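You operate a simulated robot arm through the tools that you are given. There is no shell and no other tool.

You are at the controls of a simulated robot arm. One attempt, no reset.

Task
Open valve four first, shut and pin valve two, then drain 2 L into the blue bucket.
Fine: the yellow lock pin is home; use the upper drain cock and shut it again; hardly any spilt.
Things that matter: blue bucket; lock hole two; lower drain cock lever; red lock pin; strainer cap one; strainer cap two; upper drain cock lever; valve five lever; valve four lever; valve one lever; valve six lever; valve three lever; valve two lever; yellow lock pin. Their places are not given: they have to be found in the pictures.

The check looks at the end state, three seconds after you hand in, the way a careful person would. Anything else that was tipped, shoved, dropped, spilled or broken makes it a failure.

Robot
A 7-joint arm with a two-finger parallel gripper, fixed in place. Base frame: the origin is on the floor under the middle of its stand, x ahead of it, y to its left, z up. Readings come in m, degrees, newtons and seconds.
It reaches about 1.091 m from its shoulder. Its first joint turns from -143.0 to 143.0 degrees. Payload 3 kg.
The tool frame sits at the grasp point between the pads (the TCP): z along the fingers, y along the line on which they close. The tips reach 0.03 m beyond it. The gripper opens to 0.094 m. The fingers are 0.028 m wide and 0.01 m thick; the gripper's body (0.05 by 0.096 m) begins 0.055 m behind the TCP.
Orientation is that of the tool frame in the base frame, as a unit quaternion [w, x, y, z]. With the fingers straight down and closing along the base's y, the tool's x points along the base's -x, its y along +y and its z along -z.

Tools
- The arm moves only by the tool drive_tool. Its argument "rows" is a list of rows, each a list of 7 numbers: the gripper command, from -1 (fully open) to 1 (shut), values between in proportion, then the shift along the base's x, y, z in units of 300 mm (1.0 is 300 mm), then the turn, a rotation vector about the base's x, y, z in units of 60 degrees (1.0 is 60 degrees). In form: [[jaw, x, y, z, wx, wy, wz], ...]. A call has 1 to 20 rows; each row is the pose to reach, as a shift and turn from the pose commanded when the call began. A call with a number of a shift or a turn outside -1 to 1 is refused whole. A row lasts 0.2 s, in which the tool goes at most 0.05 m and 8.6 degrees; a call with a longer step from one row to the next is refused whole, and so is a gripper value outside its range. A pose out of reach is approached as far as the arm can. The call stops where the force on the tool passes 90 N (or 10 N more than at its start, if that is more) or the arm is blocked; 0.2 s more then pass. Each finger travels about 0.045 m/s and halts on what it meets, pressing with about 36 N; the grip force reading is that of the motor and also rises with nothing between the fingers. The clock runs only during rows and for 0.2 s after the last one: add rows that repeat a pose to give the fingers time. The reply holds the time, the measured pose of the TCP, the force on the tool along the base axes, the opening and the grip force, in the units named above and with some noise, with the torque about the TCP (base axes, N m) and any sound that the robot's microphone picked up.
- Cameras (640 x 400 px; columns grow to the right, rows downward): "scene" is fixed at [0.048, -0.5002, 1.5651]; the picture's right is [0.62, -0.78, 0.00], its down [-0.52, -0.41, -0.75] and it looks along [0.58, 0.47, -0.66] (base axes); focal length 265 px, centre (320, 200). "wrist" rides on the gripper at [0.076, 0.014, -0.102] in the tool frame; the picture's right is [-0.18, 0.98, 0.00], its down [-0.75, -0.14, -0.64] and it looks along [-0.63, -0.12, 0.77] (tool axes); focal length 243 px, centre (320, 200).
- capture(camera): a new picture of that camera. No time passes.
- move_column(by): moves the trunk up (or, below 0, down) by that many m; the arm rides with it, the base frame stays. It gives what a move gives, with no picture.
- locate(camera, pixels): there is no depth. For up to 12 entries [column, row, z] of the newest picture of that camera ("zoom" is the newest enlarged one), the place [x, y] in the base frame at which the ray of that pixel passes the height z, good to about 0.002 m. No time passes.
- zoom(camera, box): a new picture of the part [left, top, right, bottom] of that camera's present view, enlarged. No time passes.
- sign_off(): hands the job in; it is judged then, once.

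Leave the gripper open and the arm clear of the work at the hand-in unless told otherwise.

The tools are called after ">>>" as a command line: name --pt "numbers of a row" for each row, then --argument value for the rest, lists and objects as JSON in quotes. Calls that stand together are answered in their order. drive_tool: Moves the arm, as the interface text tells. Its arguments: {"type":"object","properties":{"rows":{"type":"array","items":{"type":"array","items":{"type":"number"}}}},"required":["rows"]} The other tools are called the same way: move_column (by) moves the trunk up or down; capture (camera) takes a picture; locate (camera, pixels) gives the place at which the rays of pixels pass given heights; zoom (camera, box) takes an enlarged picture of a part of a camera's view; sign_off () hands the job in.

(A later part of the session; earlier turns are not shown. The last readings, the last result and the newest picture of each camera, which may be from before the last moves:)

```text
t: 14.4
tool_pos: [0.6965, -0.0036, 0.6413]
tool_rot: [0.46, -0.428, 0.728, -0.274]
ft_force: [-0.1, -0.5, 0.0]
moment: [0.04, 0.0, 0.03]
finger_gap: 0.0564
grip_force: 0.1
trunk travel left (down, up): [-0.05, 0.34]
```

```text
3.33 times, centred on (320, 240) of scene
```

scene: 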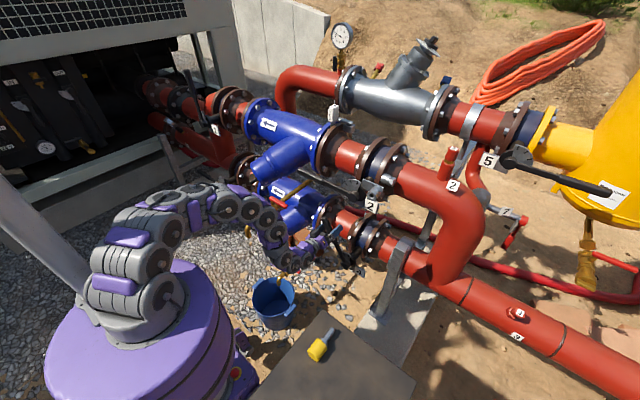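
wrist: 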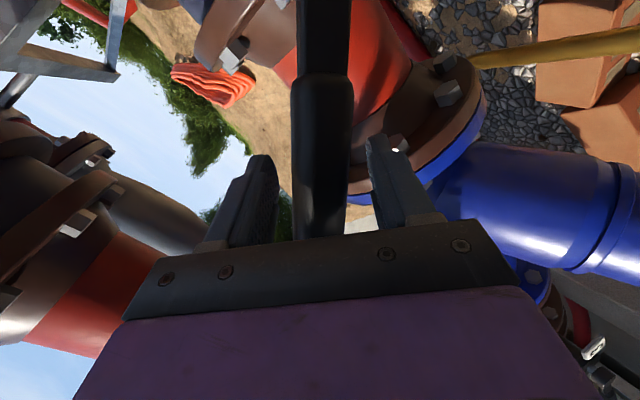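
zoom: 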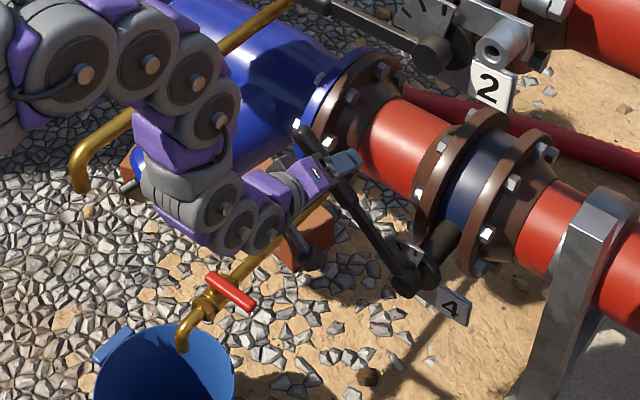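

The handle is centred (325,150) between the fingers and the arm has freedom again. I'll continue swinging down with the radius shortened to ~0.14 to keep away from the upper cock.

>>> drive_tool --pt "0.0 0 0.005 -0.089 -0.1 0 0.046" --pt "0.0 0 0.001 -0.172 -0.205 0 0.096" --pt "0.0 0 0 -0.241 -0.311 0 0.145" --pt "0.0 0 0.005 -0.301 -0.417 0 0.195" --pt "0.0 0 0.005 -0.301 -0.417 0 0.195"

>>> capture --camera "wrist"

>>> zoom --camera "scene" --box '[250, 180, 390, 300]'

```text
t: 15.6
tool_pos: [0.6977, -0.0021, 0.5498]
tool_rot: [0.383, -0.59, 0.604, -0.375]
ft_force: [-2.2, 0.7, -2.0]
moment: [0.01, 0.04, 0.01]
finger_gap: 0.0482
grip_force: 0.8
trunk travel left (down, up): [-0.05, 0.34]
```

```text
taken
```

wrist: 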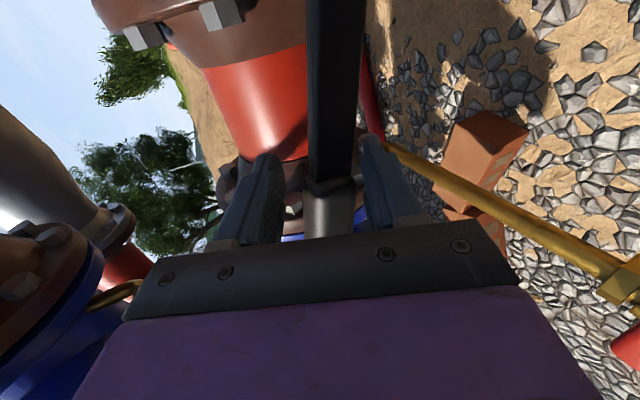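

```text
3.33 times, centred on (320, 240) of scene
```

zoom: 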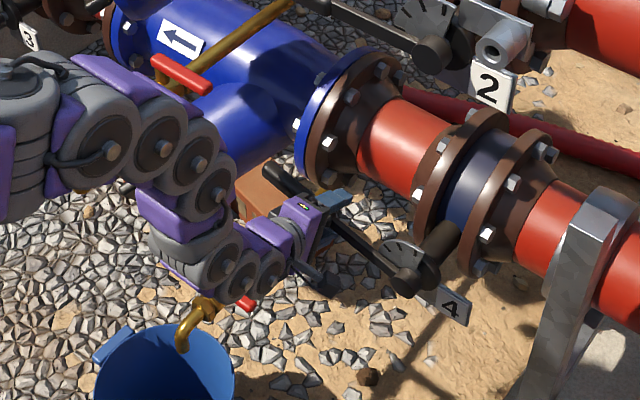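

The lever is near 17°. I'll continue to level (0°).

>>> drive_tool --pt "0.05 0 0.013 -0.052 -0.106 0 0.049" --pt "0.05 0 0.019 -0.1 -0.196 0 0.092" --pt "0.05 0 0.02 -0.133 -0.257 0 0.12" --pt "0.05 0 0.02 -0.133 -0.257 0 0.12"

>>> capture --camera "wrist"

>>> zoom --camera "scene" --box '[290, 200, 380, 280]'

```text
t: 16.6
tool_pos: [0.6912, 0.0001, 0.5508]
tool_rot: [-0.322, 0.673, -0.51, 0.428]
ft_force: [-10.5, 3.3, -6.0]
moment: [0.54, 0.21, -0.31]
finger_gap: 0.049
grip_force: 14.9
out of reach, approached as far as the arm can: row 1, 2, 3, 4
trunk travel left (down, up): [-0.05, 0.34]
```

```text
taken
```

wrist: 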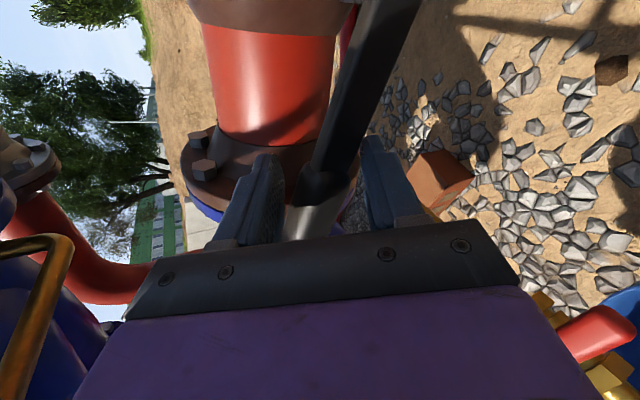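

```text
5.00 times, centred on (335, 240) of scene
```

zoom: 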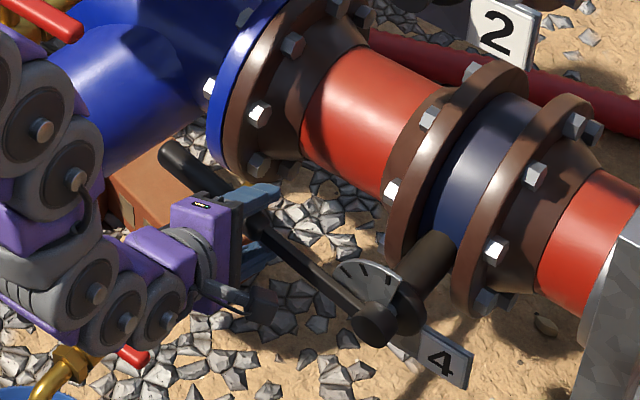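

Valve 4's lever is down to about 15°, but the wrist limit blocks again. I'll pitch the fingers 20° more about the lever's own axis and undo the excess roll, then press the last bit down.

>>> drive_tool --pt "0.0 0.008 0 0.0 0.055 0.083 -0.039" --pt "0.0 0.016 0 0.0 0.111 0.167 -0.078" --pt "0.0 0.024 0 0.0 0.166 0.25 -0.116" --pt "0.0 0.03 0 0.0 0.222 0.333 -0.155" --pt "0.0 0.03 0.005 -0.05 0.222 0.333 -0.155" --pt "0.0 0.03 0.01 -0.1 0.222 0.333 -0.155" --pt "0.0 0.03 0.01 -0.1 0.222 0.333 -0.155"

>>> capture --camera "wrist"

>>> zoom --camera "scene" --box '[290, 200, 380, 280]'

```text
t: 18.2
tool_pos: [0.7001, 0.0027, 0.5198]
tool_rot: [0.268, -0.652, 0.657, -0.267]
ft_force: [-4.1, 0.3, -8.5]
moment: [-0.1, -0.12, 0.03]
finger_gap: 0.052
grip_force: 4.7
trunk travel left (down, up): [-0.05, 0.34]
```

```text
taken
```

wrist: 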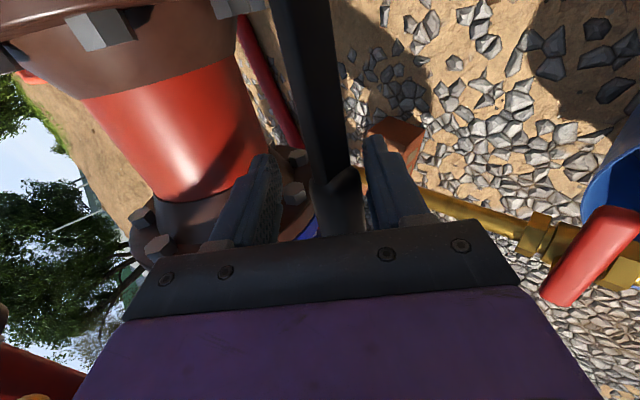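

```text
5.00 times, centred on (335, 240) of scene
```

zoom: 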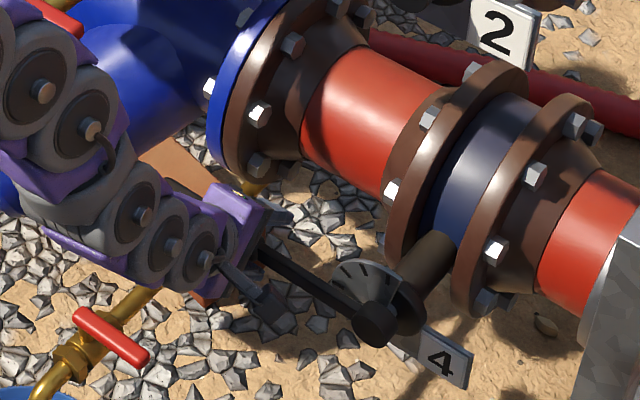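

The lever is nearly level now. I'll press down in small steps and watch the force for the end stop.

>>> drive_tool --pt "0.0 0 0 -0.02 0 0 0" --pt "0.0 0 0 -0.04 0 0 0" --pt "0.0 0 0 -0.04 0 0 0"

>>> zoom --camera "scene" --box '[290, 200, 380, 280]'

```text
t: 19.0
tool_pos: [0.7011, 0.002, 0.5089]
tool_rot: [0.27, -0.65, 0.657, -0.269]
ft_force: [-0.8, -0.3, -1.5]
moment: [-0.03, -0.03, 0.01]
finger_gap: 0.0475
grip_force: 0.1
trunk travel left (down, up): [-0.05, 0.34]
```

```text
5.00 times, centred on (335, 240) of scene
```

zoom: 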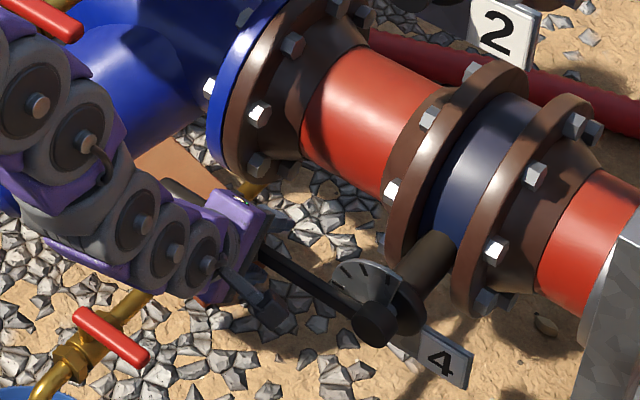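

The force is still small, so there is no stop yet. Pressing further in small steps.

>>> drive_tool --pt "0.0 0 0 -0.02 0 0 0" --pt "0.0 0 0 -0.04 0 0 0" --pt "0.0 0 0 -0.06 0 0 0" --pt "0.0 0 0 -0.06 0 0 0"

>>> zoom --camera "scene" --box '[290, 200, 380, 280]'

>>> capture --camera "wrist"

```text
t: 20.0
tool_pos: [0.6997, 0.0011, 0.5059]
tool_rot: [0.269, -0.65, 0.657, -0.269]
ft_force: [0.4, -1.0, -0.7]
moment: [0.0, 0.02, 0.0]
finger_gap: 0.0471
grip_force: 0.1
out of reach, approached as far as the arm can: row 2, 3, 4
trunk travel left (down, up): [-0.05, 0.34]
```

```text
5.00 times, centred on (335, 240) of scene
```

zoom: 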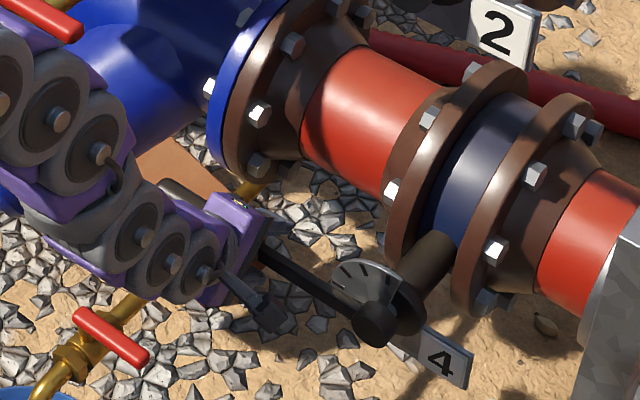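

```text
taken
```

wrist: 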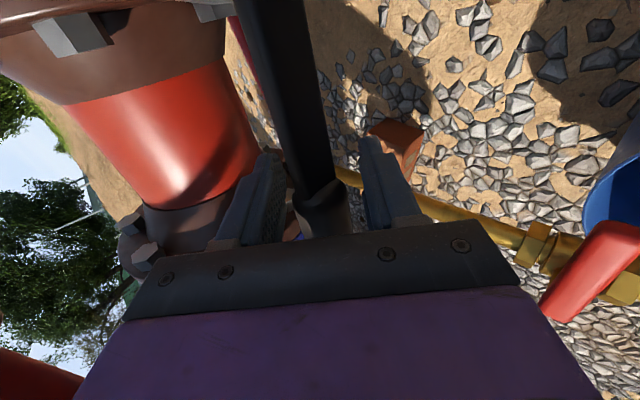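

The lever seems slightly past level in the wrist view. I'll open the fingers, back straight out along the finger axis, and inspect the lever against its ticks.

>>> drive_tool --pt "-0.5 0 0 0 0 0 0" --pt "-1 0 0 0 0 0 0" --pt "-1 -0.08 0 0.08 0 0 0" --pt "-1 -0.16 0 0.16 0 0 0" --pt "-1 -0.24 0 0.24 0 0 0" --pt "-1 -0.3 -0.05 0.3 0 0 0" --pt "-1 -0.3 -0.05 0.3 0 0 0"

>>> capture --camera "wrist"

>>> zoom --camera "scene" --box '[290, 200, 380, 280]'

>>> capture --camera "scene"

```text
t: 21.6
tool_pos: [0.6116, -0.013, 0.5958]
tool_rot: [0.271, -0.65, 0.657, -0.269]
ft_force: [0.2, 0.2, 0.4]
moment: [0.02, 0.03, -0.01]
finger_gap: 0.094
grip_force: 0.1
trunk travel left (down, up): [-0.05, 0.34]
```

```text
taken
```

wrist: 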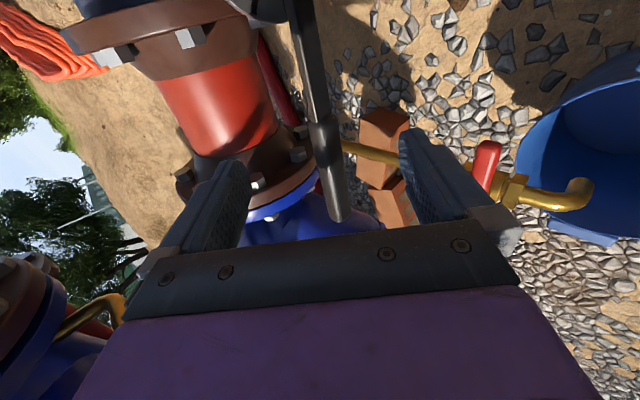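

```text
5.00 times, centred on (335, 240) of scene
```

zoom: 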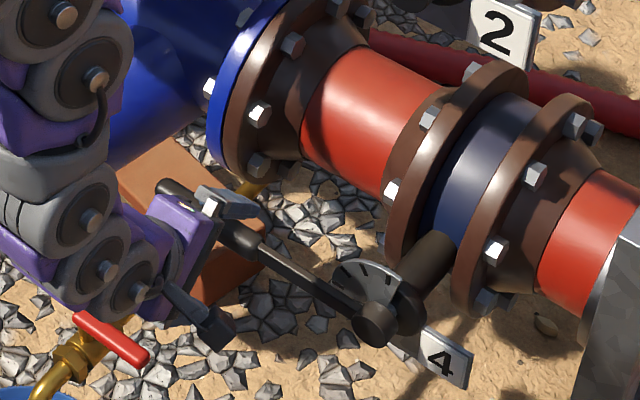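

```text
taken
```

scene: 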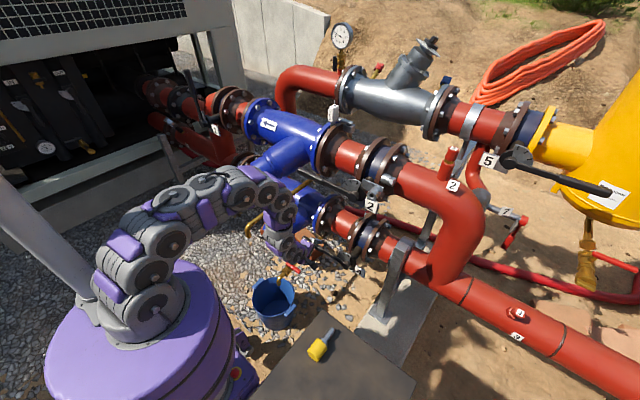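

From this view valve 4's lever (tip 342,220) points along the pipe within a few degrees. I'll verify it again with a better view later.

Now for valve 2. I'll keep this 45° pitch and roll, rise in front of the rig away from the upper cock, and get above and in front of valve 2's lever.

>>> drive_tool --pt "-1 -0.07 -0.03 0.08 0 0 0" --pt "-1 -0.139 -0.057 0.2 0 0 0" --pt "-1 -0.139 -0.057 0.34 0 0 0" --pt "-1 -0.139 -0.057 0.48 0 0 0" --pt "-1 -0.139 -0.057 0.62 0 0 0" --pt "-1 -0.139 -0.057 0.76 0 0 0" --pt "-1 -0.139 -0.057 0.9 0 0 0" --pt "-1 -0.139 -0.057 1.0 0 0 0"

>>> capture --camera "wrist"

>>> capture --camera "scene"

```text
t: 23.4
tool_pos: [0.569, -0.0319, 0.8964]
tool_rot: [0.269, -0.65, 0.657, -0.27]
ft_force: [0.0, 0.3, 0.0]
moment: [0.01, -0.02, 0.01]
finger_gap: 0.094
grip_force: 0.1
trunk travel left (down, up): [-0.05, 0.34]
```

```text
taken
```

wrist: 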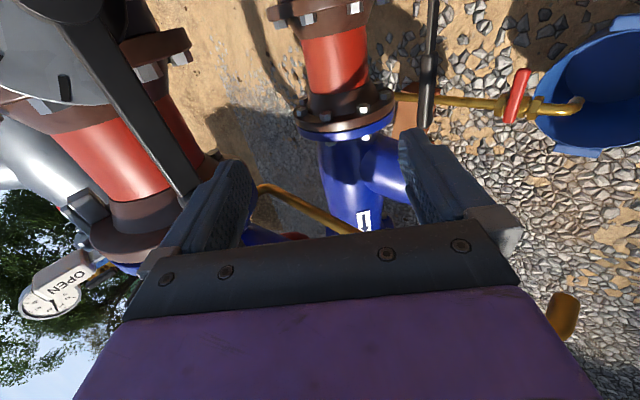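

```text
taken
```

scene: 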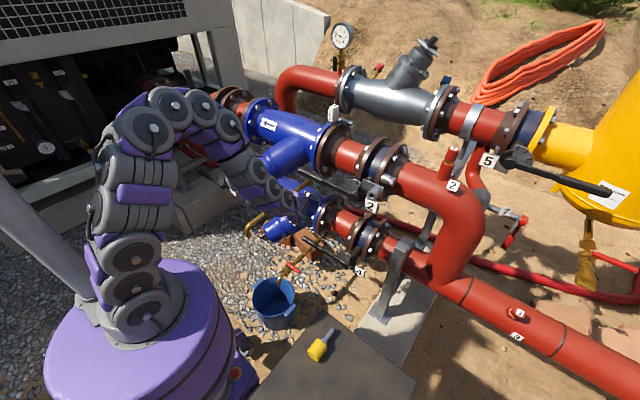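

Valve 4 is now unobstructed in both views. I'll zoom in to check its lever against its ticks and the pipe.

>>> zoom --camera "scene" --box '[290, 215, 380, 285]'

>>> zoom --camera "wrist" --box '[270, 0, 460, 150]'

>>> zoom --camera "scene" --box '[290, 150, 400, 220]'

```text
5.71 times, centred on (335, 250) of scene
```

zoom: 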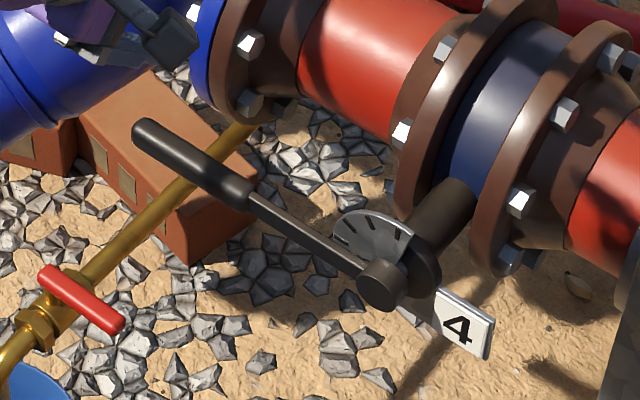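

```text
2.67 times, centred on (365, 75) of wrist
```

zoom: 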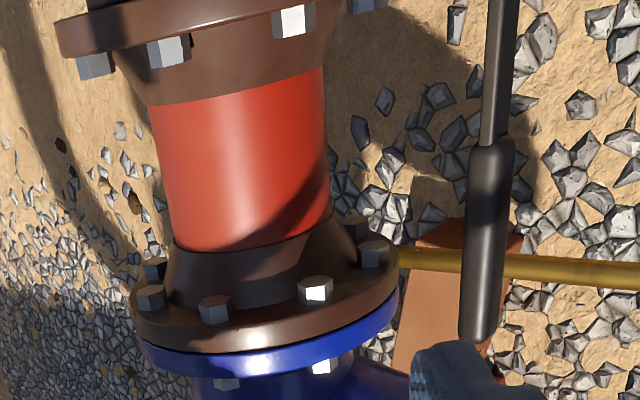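

```text
5.71 times, centred on (345, 185) of scene
```

zoom: 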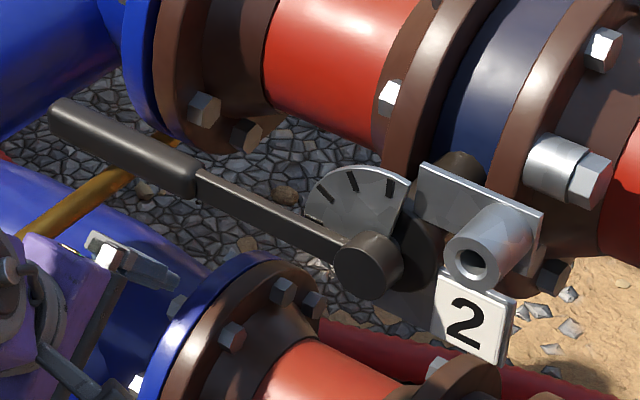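

Checking against the projected geometry: valve 4's tip should show at (303.4,237.7) for exactly 0° and I see (304.4,238.6), so valve 4 is open. Valve 2 reads 0° too, which is open and still to be shut.

Now to the pre-grasp above and in front of valve 2's handle.

>>> drive_tool --pt "-1 0.0 0.02 0.15 0 0 0" --pt "-1 0.0 0.06 0.3 0 0 0" --pt "-1 0.02 0.11 0.4 0 0 0" --pt "-1 0.053 0.163 0.447 0 0 0" --pt "-1 0.053 0.163 0.447 0 0 0"

>>> capture --camera "wrist"

>>> zoom --camera "scene" --box '[250, 120, 400, 230]'

```text
t: 24.6
tool_pos: [0.5848, 0.0204, 1.0301]
tool_rot: [0.27, -0.651, 0.657, -0.269]
ft_force: [0.0, 0.0, 0.3]
moment: [0.04, 0.01, 0.0]
finger_gap: 0.094
grip_force: 0.0
trunk travel left (down, up): [-0.05, 0.34]
```

```text
taken
```

wrist: 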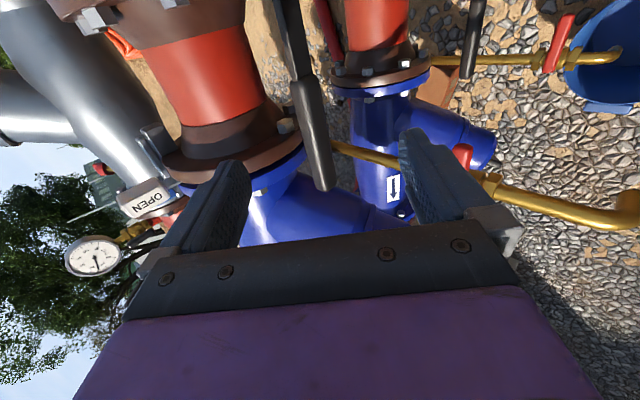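

```text
3.64 times, centred on (325, 175) of scene
```

zoom: 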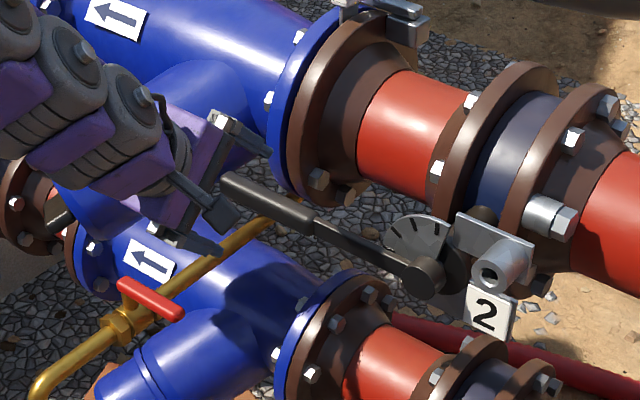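

The handle (295,80)→(322,190) is about 16 mm toward the upper finger from the axis. I'll correct that, narrow the jaws to ~65 mm, and slide in along the finger axis to straddle the handle.

>>> drive_tool --pt "-0.6 0.038 -0.01 0.038 0 0 0" --pt "-0.383 0.038 -0.01 0.038 0 0 0" --pt "-0.383 0.12 -0.01 -0.044 0 0 0" --pt "-0.383 0.2 -0.01 -0.124 0 0 0" --pt "-0.383 0.2 -0.01 -0.124 0 0 0"

>>> capture --camera "wrist"

>>> zoom --camera "scene" --box '[250, 120, 400, 230]'

```text
t: 25.8
tool_pos: [0.6438, 0.0164, 0.9925]
tool_rot: [0.269, -0.65, 0.658, -0.269]
ft_force: [1.1, -1.0, -0.2]
moment: [-0.01, -0.03, 0.02]
finger_gap: 0.0649
grip_force: 0.1
trunk travel left (down, up): [-0.05, 0.34]
```

```text
taken
```

wrist: 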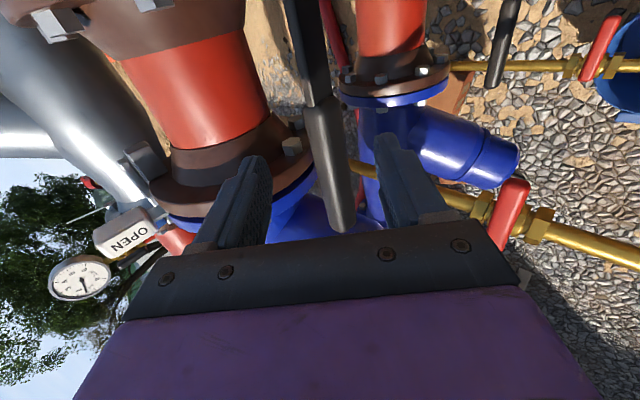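

```text
3.64 times, centred on (325, 175) of scene
```

zoom: 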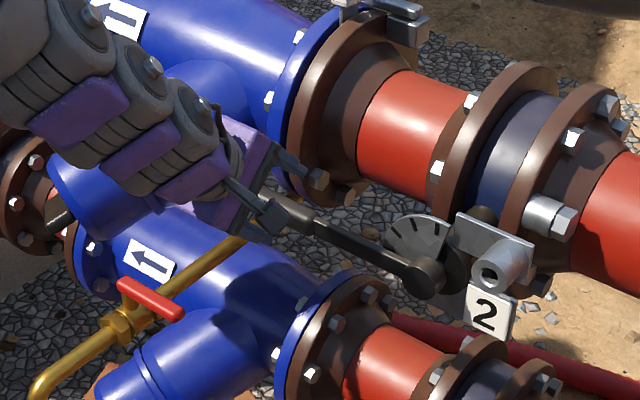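

The handle is well centred. I'll advance the remaining ~45 mm so it sits at the grasp point.

>>> drive_tool --pt "-0.383 0.06 0 -0.06 0 0 0" --pt "-0.383 0.11 0 -0.11 0 0 0" --pt "-0.15 0.11 0 -0.11 0 0 0" --pt "-0.15 0.11 0 -0.11 0 0 0"

>>> capture --camera "wrist"

```text
t: 26.8
tool_pos: [0.6772, 0.0158, 0.9591]
tool_rot: [0.27, -0.651, 0.656, -0.269]
ft_force: [0.7, -0.1, 0.2]
moment: [-0.03, 0.0, 0.05]
finger_gap: 0.0542
grip_force: 0.1
trunk travel left (down, up): [-0.05, 0.34]
```

```text
taken
```

wrist: 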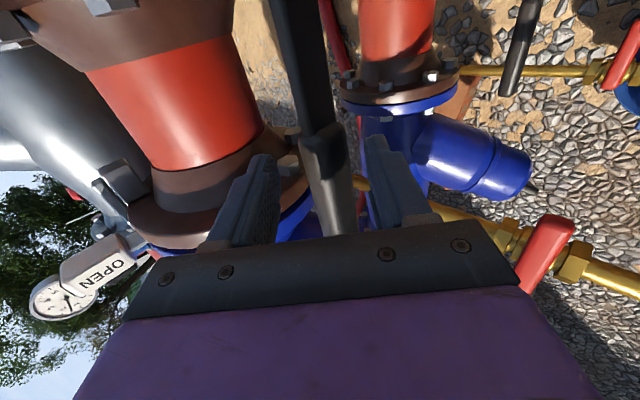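

The handle is in position. I'll swing valve 2's lever up on an arc about its hub (−0.143, 0.953), rolling the fingers with it, with the first part going to about 32°.

>>> drive_tool --pt "-0.15 0 -0.005 0.074 0.094 0 -0.094" --pt "-0.15 0 -0.021 0.146 0.1885 0 -0.1885" --pt "-0.15 0 -0.046 0.216 0.283 0 -0.283" --pt "-0.15 0 -0.081 0.281 0.377 0 -0.377" --pt "-0.15 0 -0.081 0.281 0.377 0 -0.377"

>>> capture --camera "wrist"

>>> zoom --camera "scene" --box '[250, 120, 400, 230]'

```text
t: 28.0
tool_pos: [0.6787, -0.008, 1.0438]
tool_rot: [0.334, -0.444, 0.811, -0.183]
ft_force: [0.2, -0.1, -0.4]
moment: [0.01, 0.01, 0.04]
finger_gap: 0.054
grip_force: 0.1
trunk travel left (down, up): [-0.05, 0.34]
```

```text
taken
```

wrist: 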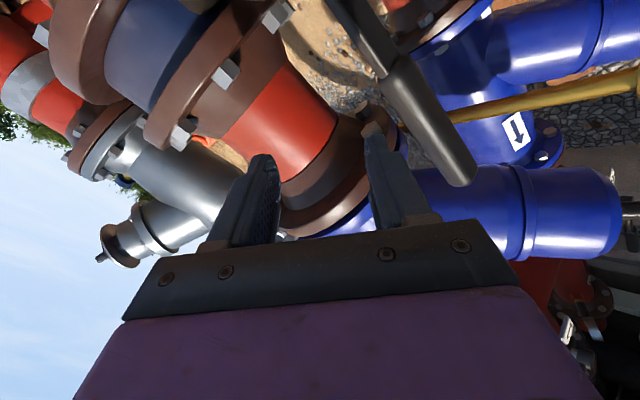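

```text
3.64 times, centred on (325, 175) of scene
```

zoom: 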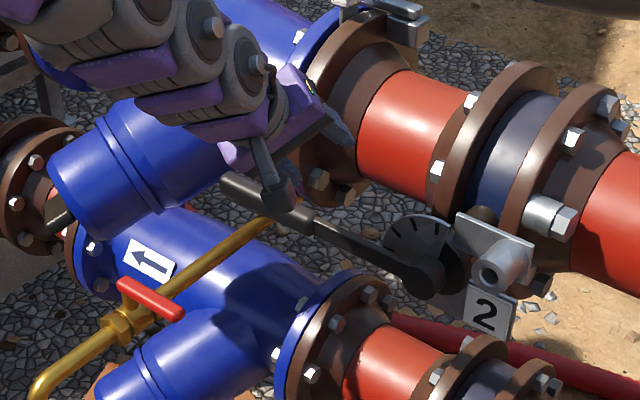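

The lever did not follow. The fingers passed over it, so the handle lies deeper than I judged. I'll re-measure the handle with this view plus the scene.

>>> zoom --camera "wrist" --box '[320, 0, 500, 200]'

>>> zoom --camera "scene" --box '[290, 150, 380, 220]'

```text
2.00 times, centred on (410, 100) of wrist
```

zoom: 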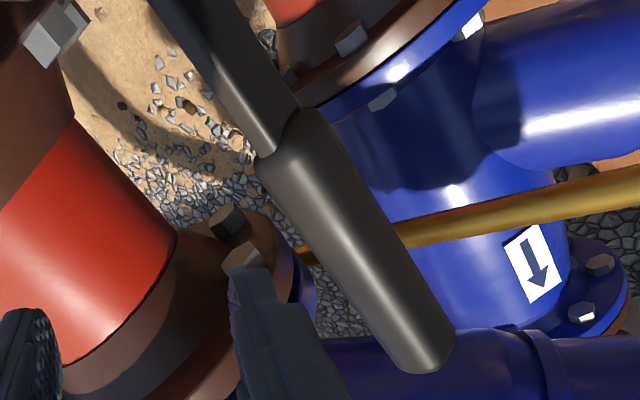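

```text
5.71 times, centred on (335, 185) of scene
```

zoom: 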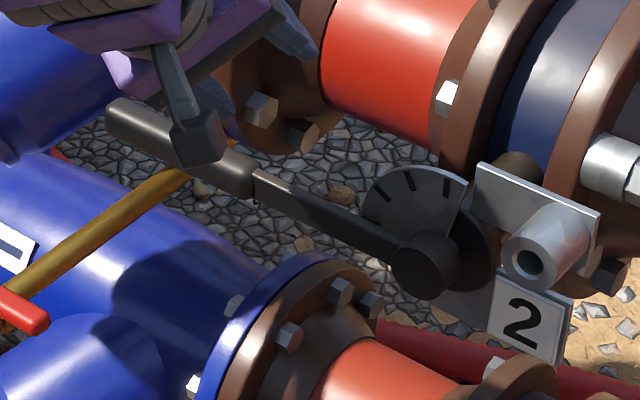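

Taking rays on the handle's junction and tip in both views.

>>> locate --camera "wrist" --pixels '[[395, 67.5, 0.8], [395, 67.5, 1.0], [465, 172.5, 0.8], [465, 172.5, 1.0]]'

>>> locate --camera "scene" --pixels '[[322.7, 181.5, 0.8], [322.7, 181.5, 1.0], [300, 170.6, 0.8], [300, 170.6, 1.0]]'

```text
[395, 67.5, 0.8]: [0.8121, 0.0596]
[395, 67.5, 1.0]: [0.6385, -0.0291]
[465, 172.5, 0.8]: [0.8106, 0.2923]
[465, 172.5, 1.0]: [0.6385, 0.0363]
```

```text
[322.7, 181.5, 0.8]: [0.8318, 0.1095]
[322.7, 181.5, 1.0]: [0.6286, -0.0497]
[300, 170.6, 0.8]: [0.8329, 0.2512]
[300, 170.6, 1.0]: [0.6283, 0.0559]
```

The handle is really at x≈0.692, z≈0.938, about 25 mm deeper than I assumed. I'll back out, return to the starting roll, and line up again.

>>> drive_tool --pt "-0.5 -0.07 0 0.07 0 0 0" --pt "-1 -0.141 0 0.141 0 0 0" --pt "-1 -0.16 0.02 0.08 -0.094 0 0.094" --pt "-1 -0.17 0.04 0.02 -0.1885 0 0.1885" --pt "-1 -0.18 0.06 -0.05 -0.283 0 0.283" --pt "-1 -0.192 0.08 -0.116 -0.377 0 0.377" --pt "-1 -0.192 0.08 -0.116 -0.377 0 0.377"

>>> capture --camera "wrist"

```text
t: 29.6
tool_pos: [0.6204, 0.0166, 1.0095]
tool_rot: [0.269, -0.651, 0.656, -0.271]
ft_force: [0.3, -0.1, 1.3]
moment: [0.0, -0.01, 0.01]
finger_gap: 0.094
grip_force: 0.0
trunk travel left (down, up): [-0.05, 0.34]
```

```text
taken
```

wrist: 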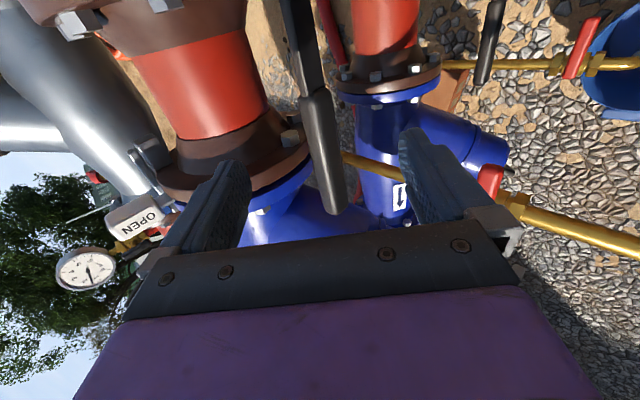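

Aligned (handle at column ~315 on row 110). Advancing 100 mm along the finger axis with the jaws narrowed to ~60 mm.

>>> drive_tool --pt "-0.3 0 0 0 0 0 0" --pt "-0.3 0.08 0 -0.08 0 0 0" --pt "-0.3 0.16 0 -0.16 0 0 0" --pt "-0.3 0.24 0 -0.24 0 0 0" --pt "-0.1 0.24 0 -0.24 0 0 0" --pt "-0.1 0.24 0 -0.24 0 0 0"

>>> capture --camera "wrist"

>>> zoom --camera "scene" --box '[280, 140, 380, 220]'

```text
t: 31.0
tool_pos: [0.6934, 0.0156, 0.9369]
tool_rot: [0.269, -0.651, 0.657, -0.269]
ft_force: [-0.7, -0.7, 1.1]
moment: [-0.02, 0.0, -0.02]
finger_gap: 0.0518
grip_force: 0.0
trunk travel left (down, up): [-0.05, 0.34]
```

```text
taken
```

wrist: 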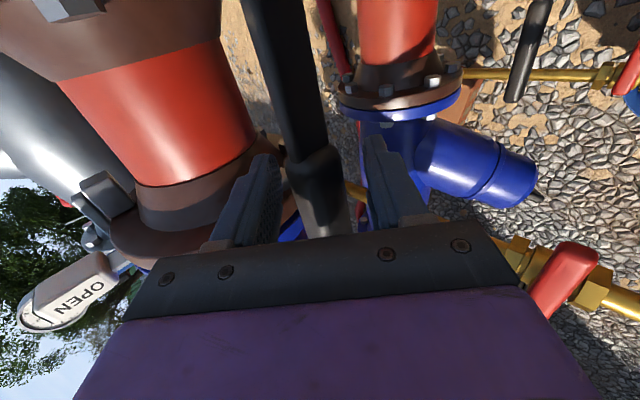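

```text
5.00 times, centred on (330, 180) of scene
```

zoom: 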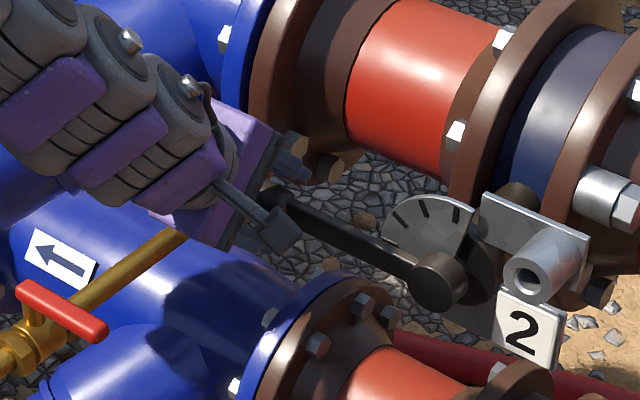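

Now the handle is deep between the fingers. Swinging up the first ~32° again.

>>> drive_tool --pt "0.05 0 0 0 0 0 0" --pt "0.05 0 -0.005 0.074 0.094 0 -0.094" --pt "0.05 0 -0.021 0.146 0.1885 0 -0.1885" --pt "0.05 0 -0.046 0.216 0.283 0 -0.283" --pt "0.05 0 -0.081 0.281 0.377 0 -0.377" --pt "0.05 0 -0.081 0.281 0.377 0 -0.377"

>>> capture --camera "wrist"

>>> zoom --camera "scene" --box '[280, 120, 390, 220]'

```text
t: 32.4
tool_pos: [0.6916, -0.0073, 1.0212]
tool_rot: [0.333, -0.444, 0.811, -0.183]
ft_force: [-9.4, 0.8, -1.7]
moment: [0.02, 0.13, 0.21]
finger_gap: 0.0491
grip_force: 3.6
trunk travel left (down, up): [-0.05, 0.34]
```

```text
taken
```

wrist: 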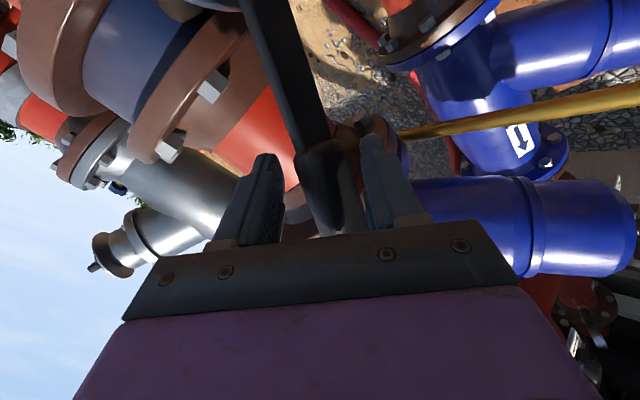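

```text
4.00 times, centred on (335, 170) of scene
```

zoom: 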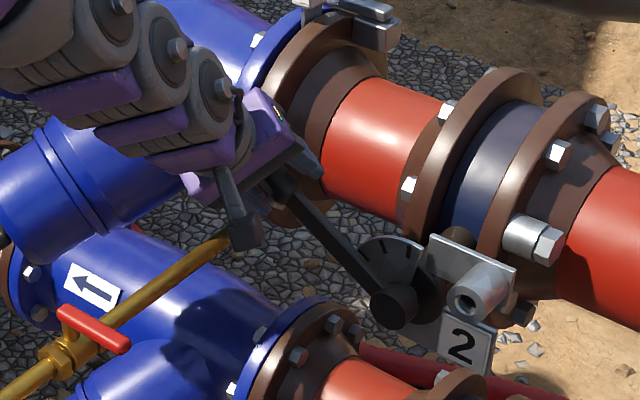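

The lever follows the gripper (about 30° now). Continuing to about 72°.

>>> drive_tool --pt "0.05 0 -0.043 0.06 0.094 0 -0.094" --pt "0.05 0 -0.095 0.113 0.1885 0 -0.1885" --pt "0.05 0 -0.153 0.158 0.283 0 -0.283" --pt "0.05 0 -0.217 0.195 0.377 0 -0.377" --pt "0.05 0 -0.286 0.223 0.471 0 -0.471" --pt "0.05 0 -0.286 0.223 0.471 0 -0.471"

>>> capture --camera "wrist"

>>> zoom --camera "scene" --box '[280, 120, 390, 220]'

```text
t: 33.7
tool_pos: [0.6792, -0.0935, 1.0912]
tool_rot: [0.371, -0.144, 0.916, -0.057]
ft_force: [-90.4, 4.6, 24.1]
moment: [-0.1, -0.03, 2.77]
finger_gap: 0.0565
grip_force: 10.3
trunk travel left (down, up): [-0.05, 0.34]
stopped in row 6: the force on the tool passed its limit at 95 N (the readings are from after the stop); the commanded pose is now the measured one
```

```text
taken
```

wrist: 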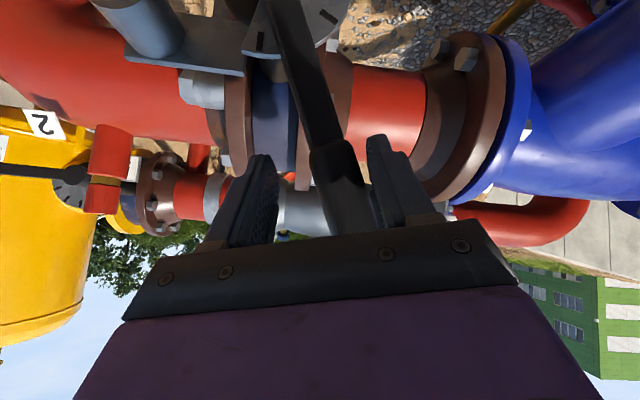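

```text
4.00 times, centred on (335, 170) of scene
```

zoom: 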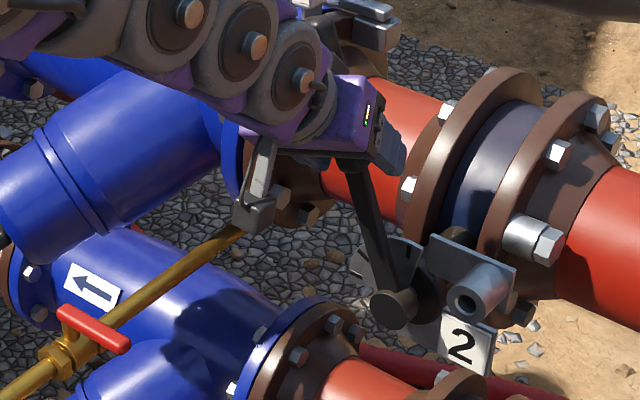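

The call stopped at 95 N, pushing the hand toward −x, although the lever has followed to about 70°. I'll look closely before moving: zoom the wrist view around the fingers and handle.

>>> zoom --camera "wrist" --box '[220, 100, 460, 260]'

>>> zoom --camera "scene" --box '[320, 140, 370, 180]'

```text
2.50 times, centred on (340, 180) of wrist
```

zoom: 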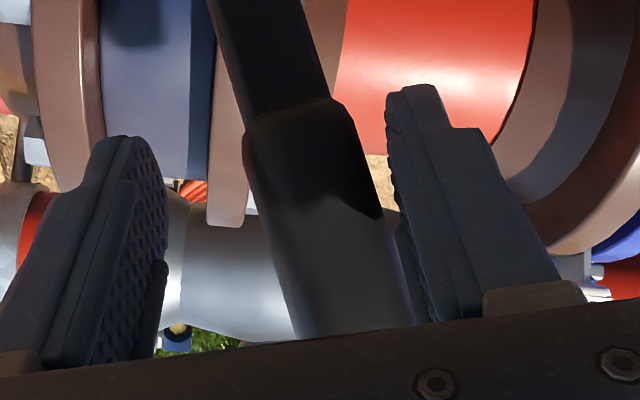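

```text
10.00 times, centred on (345, 160) of scene
```

zoom: 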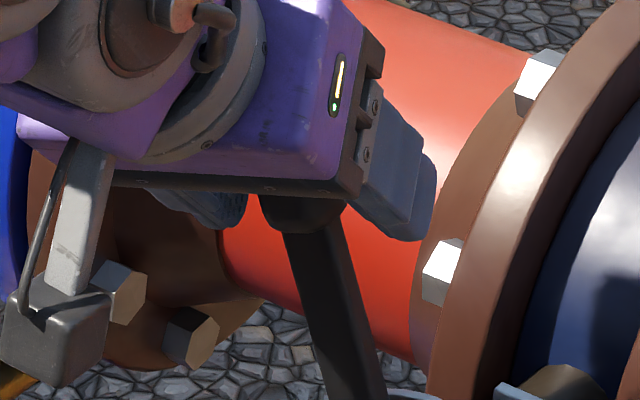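

The handle is inside the jaws but its upper end is crowding the palm, because the hand is pitched 45° while the lever is nearly upright. I'll ease back slightly and pitch the hand to level about the handle, so the palm clears.

>>> drive_tool --pt "0.0 -0.02 0 0 0 0 0" --pt "0.0 -0.02 0 0 0 -0.14 0" --pt "0.0 -0.02 0 0 0 -0.28 0" --pt "0.0 -0.02 0 0 0 -0.42 0" --pt "0.0 -0.02 0 0 0 -0.55 0" --pt "0.0 -0.01 0 0 0 -0.667 0" --pt "0.0 0 0 0 0 -0.667 0"

>>> capture --camera "wrist"

>>> zoom --camera "scene" --box '[290, 120, 390, 220]'

```text
t: 35.3
tool_pos: [0.6936, -0.0958, 1.0849]
tool_rot: [0.663, -0.114, 0.733, -0.101]
ft_force: [0.6, -0.4, -1.0]
moment: [0.03, 0.0, 0.01]
finger_gap: 0.0467
grip_force: 0.1
trunk travel left (down, up): [-0.05, 0.34]
```

```text
taken
```

wrist: 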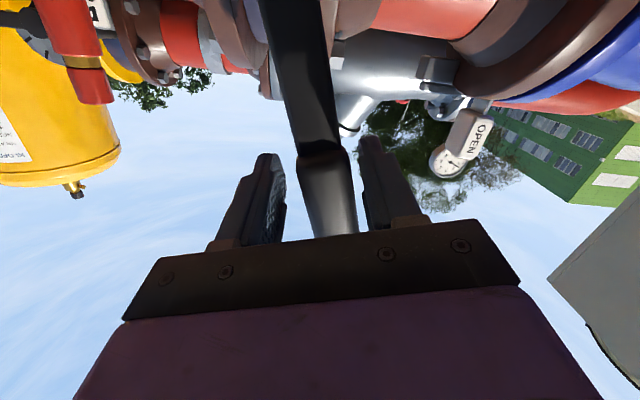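

```text
4.00 times, centred on (340, 170) of scene
```

zoom: 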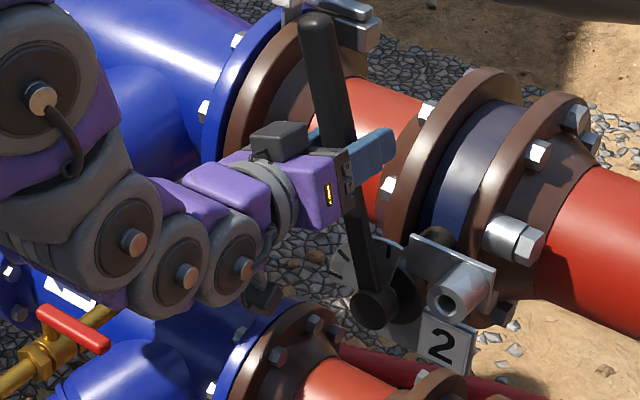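

Forces are now zero and the lever is near 70°. Continuing toward upright, watching for the end stop.

>>> drive_tool --pt "0.05 0 -0.069 0.016 0.133 0 0" --pt "0.05 0 -0.14 0.023 0.267 0 0" --pt "0.05 0 -0.14 0.023 0.267 0 0"

>>> capture --camera "wrist"

>>> zoom --camera "scene" --box '[300, 120, 400, 220]'

```text
t: 36.1
tool_pos: [0.6939, -0.14, 1.0914]
tool_rot: [0.672, -0.019, 0.741, 0.003]
ft_force: [0.0, -0.2, -0.9]
moment: [-0.01, 0.01, -0.01]
finger_gap: 0.0448
grip_force: 0.1
trunk travel left (down, up): [-0.05, 0.34]
```

```text
taken
```

wrist: 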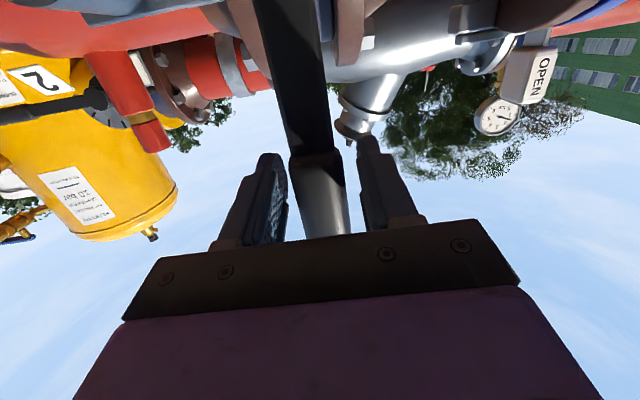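

```text
4.00 times, centred on (350, 170) of scene
```

zoom: 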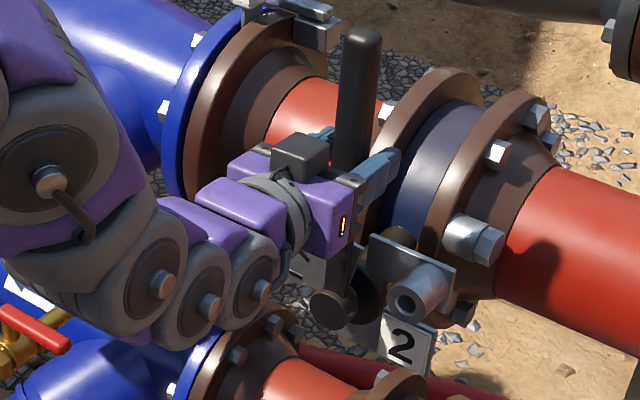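

The lever looks upright: its tip is at zoom (360,37), and I'd expect (363,35) for exactly 90°. I'll press a little further to feel the stop.

>>> drive_tool --pt "0.05 0 -0.025 0 0 0 0" --pt "0.05 0 -0.05 0 0 0 0" --pt "0.05 0 -0.05 0 0 0 0"

>>> zoom --camera "scene" --box '[300, 120, 400, 220]'

```text
t: 36.9
tool_pos: [0.6936, -0.1493, 1.0922]
tool_rot: [0.672, -0.022, 0.74, 0.002]
ft_force: [2.5, 12.2, 2.9]
moment: [0.25, 0.01, -0.17]
finger_gap: 0.051
grip_force: 6.1
trunk travel left (down, up): [-0.05, 0.34]
```

```text
4.00 times, centred on (350, 170) of scene
```

zoom: 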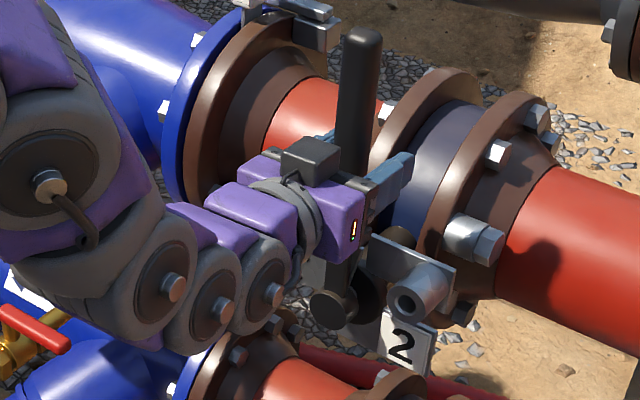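

The hand moved 9 mm with 12 N building up while the lever stayed put, so valve 2 is against its shut stop at 90°. I'll open the jaws and back straight out.

>>> drive_tool --pt "-0.4 0 0.03 0 0 0 0" --pt "-1 0 0.03 0 0 0 0" --pt "-1 0 0.03 0 0 0 0" --pt "-1 -0.07 0.03 0 0 0 0" --pt "-1 -0.14 0.03 0 0 0 0" --pt "-1 -0.21 0.03 0 0 0 0" --pt "-1 -0.23 0.03 0 0 0 0"

>>> capture --camera "wrist"

>>> zoom --camera "scene" --box '[300, 120, 400, 220]'

```text
t: 38.5
tool_pos: [0.6239, -0.144, 1.0915]
tool_rot: [0.671, -0.019, 0.741, 0.001]
ft_force: [0.5, 1.0, -0.1]
moment: [-0.01, -0.02, 0.03]
finger_gap: 0.0939
grip_force: 0.1
trunk travel left (down, up): [-0.05, 0.34]
```

```text
taken
```

wrist: 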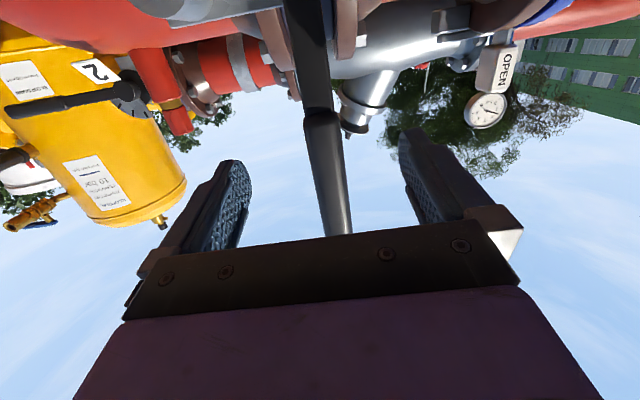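

```text
4.00 times, centred on (350, 170) of scene
```

zoom: 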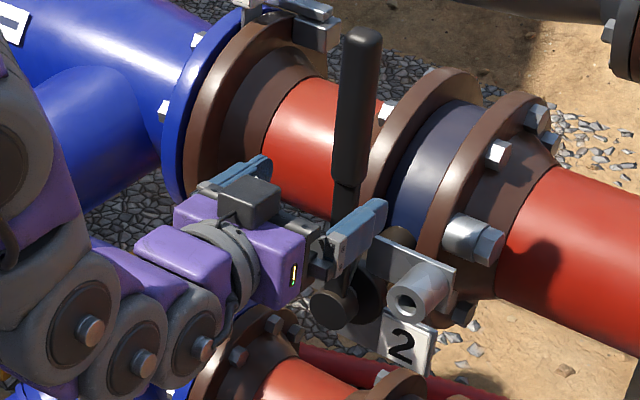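

Clear of the lever, and it stays upright. Now a close look at the lock boss with valve 2 shut.

>>> zoom --camera "scene" --box '[345, 170, 395, 215]'

```text
8.89 times, centred on (370, 192) of scene
```

zoom: 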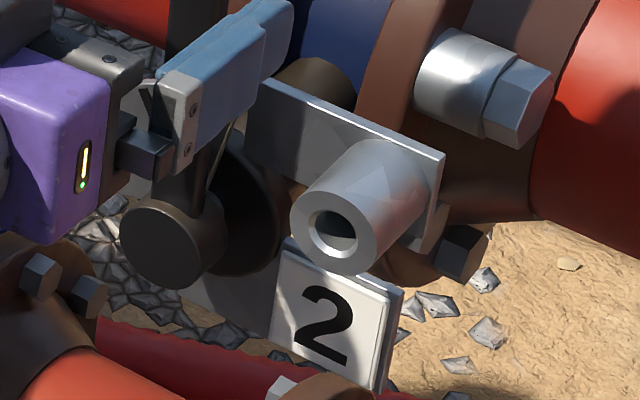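

The boss hole is clear and faces −x, with an outside diameter of about 35 mm and a hole of about 18 mm. Next is the yellow pin on the table. I'll back up and pitch the hand back toward pointing down, moving high and clear.

>>> drive_tool --pt "-1 -0.06 0 0.06 0 0.125 0" --pt "-1 -0.12 0 0.12 0 0.25 0" --pt "-1 -0.18 -0.03 0.18 0 0.375 0" --pt "-1 -0.24 -0.06 0.22 0 0.5 0" --pt "-1 -0.3 -0.09 0.25 0 0.625 0" --pt "-1 -0.36 -0.12 0.27 0 0.75 0" --pt "-1 -0.42 -0.15 0.29 0 0.875 0" --pt "-1 -0.48 -0.187 0.3 0 1.0 0"

>>> capture --camera "wrist"

>>> capture --camera "scene"

```text
t: 40.3
tool_pos: [0.4788, -0.2006, 1.182]
tool_rot: [0.21, -0.017, 0.977, 0.013]
ft_force: [0.5, 0.7, 1.3]
moment: [0.02, -0.01, -0.04]
finger_gap: 0.0939
grip_force: 0.0
trunk travel left (down, up): [-0.05, 0.34]
```

```text
taken
```

wrist: 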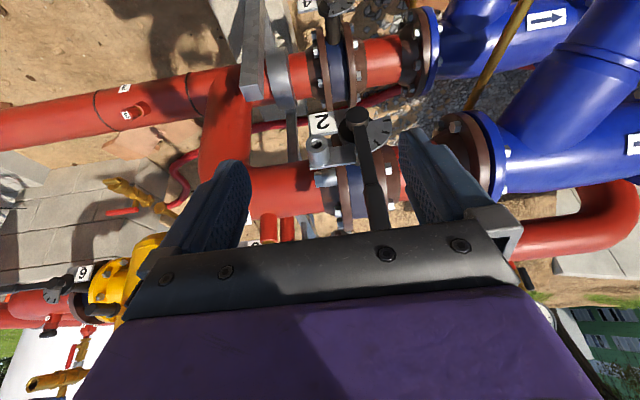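

```text
taken
```

scene: 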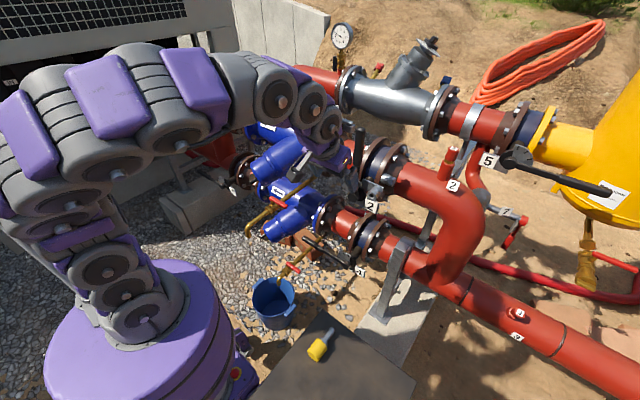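

Now I'll go above the yellow pin with the fingers straight down, at z≈0.98.

>>> drive_tool --pt "-1 -0.09 -0.05 -0.05 -0.002 0.05 -0.005" --pt "-1 -0.19 -0.11 -0.1 -0.004 0.1 -0.01" --pt "-1 -0.29 -0.17 -0.16 -0.006 0.15 -0.014" --pt "-1 -0.39 -0.23 -0.24 -0.008 0.2 -0.018" --pt "-1 -0.49 -0.29 -0.33 -0.01 0.25 -0.023" --pt "-1 -0.59 -0.34 -0.43 -0.012 0.3 -0.028" --pt "-1 -0.68 -0.39 -0.54 -0.015 0.35 -0.033" --pt "-1 -0.77 -0.44 -0.64 -0.017 0.404 -0.037" --pt "-1 -0.77 -0.44 -0.667 -0.017 0.404 -0.037"

>>> capture --camera "wrist"

>>> capture --camera "scene"

```text
t: 42.3
tool_pos: [0.2479, -0.3321, 0.9817]
tool_rot: [0.001, 0.003, 1.0, 0.004]
ft_force: [0.1, 0.6, -1.1]
moment: [-0.02, 0.0, 0.01]
finger_gap: 0.094
grip_force: 0.0
trunk travel left (down, up): [-0.05, 0.34]
```

```text
taken
```

wrist: 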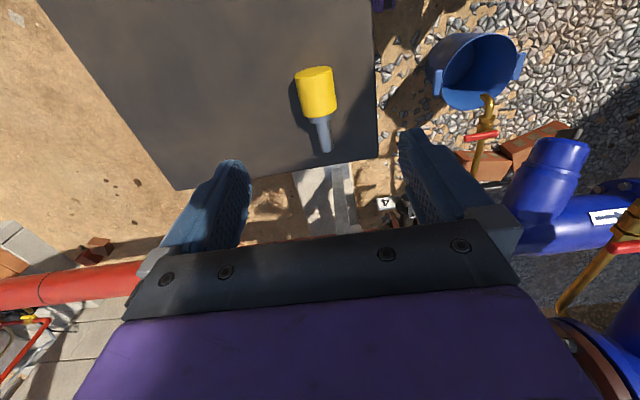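

```text
taken
```

scene: 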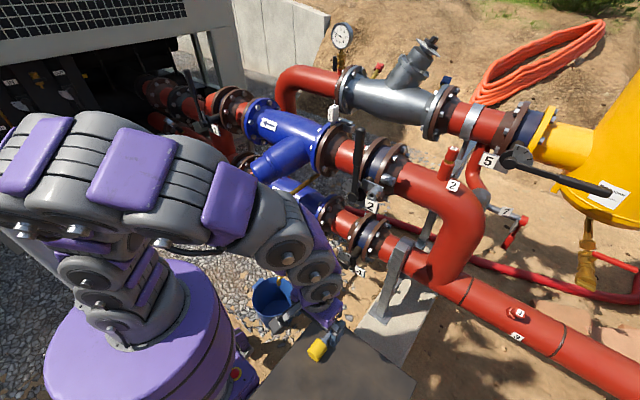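

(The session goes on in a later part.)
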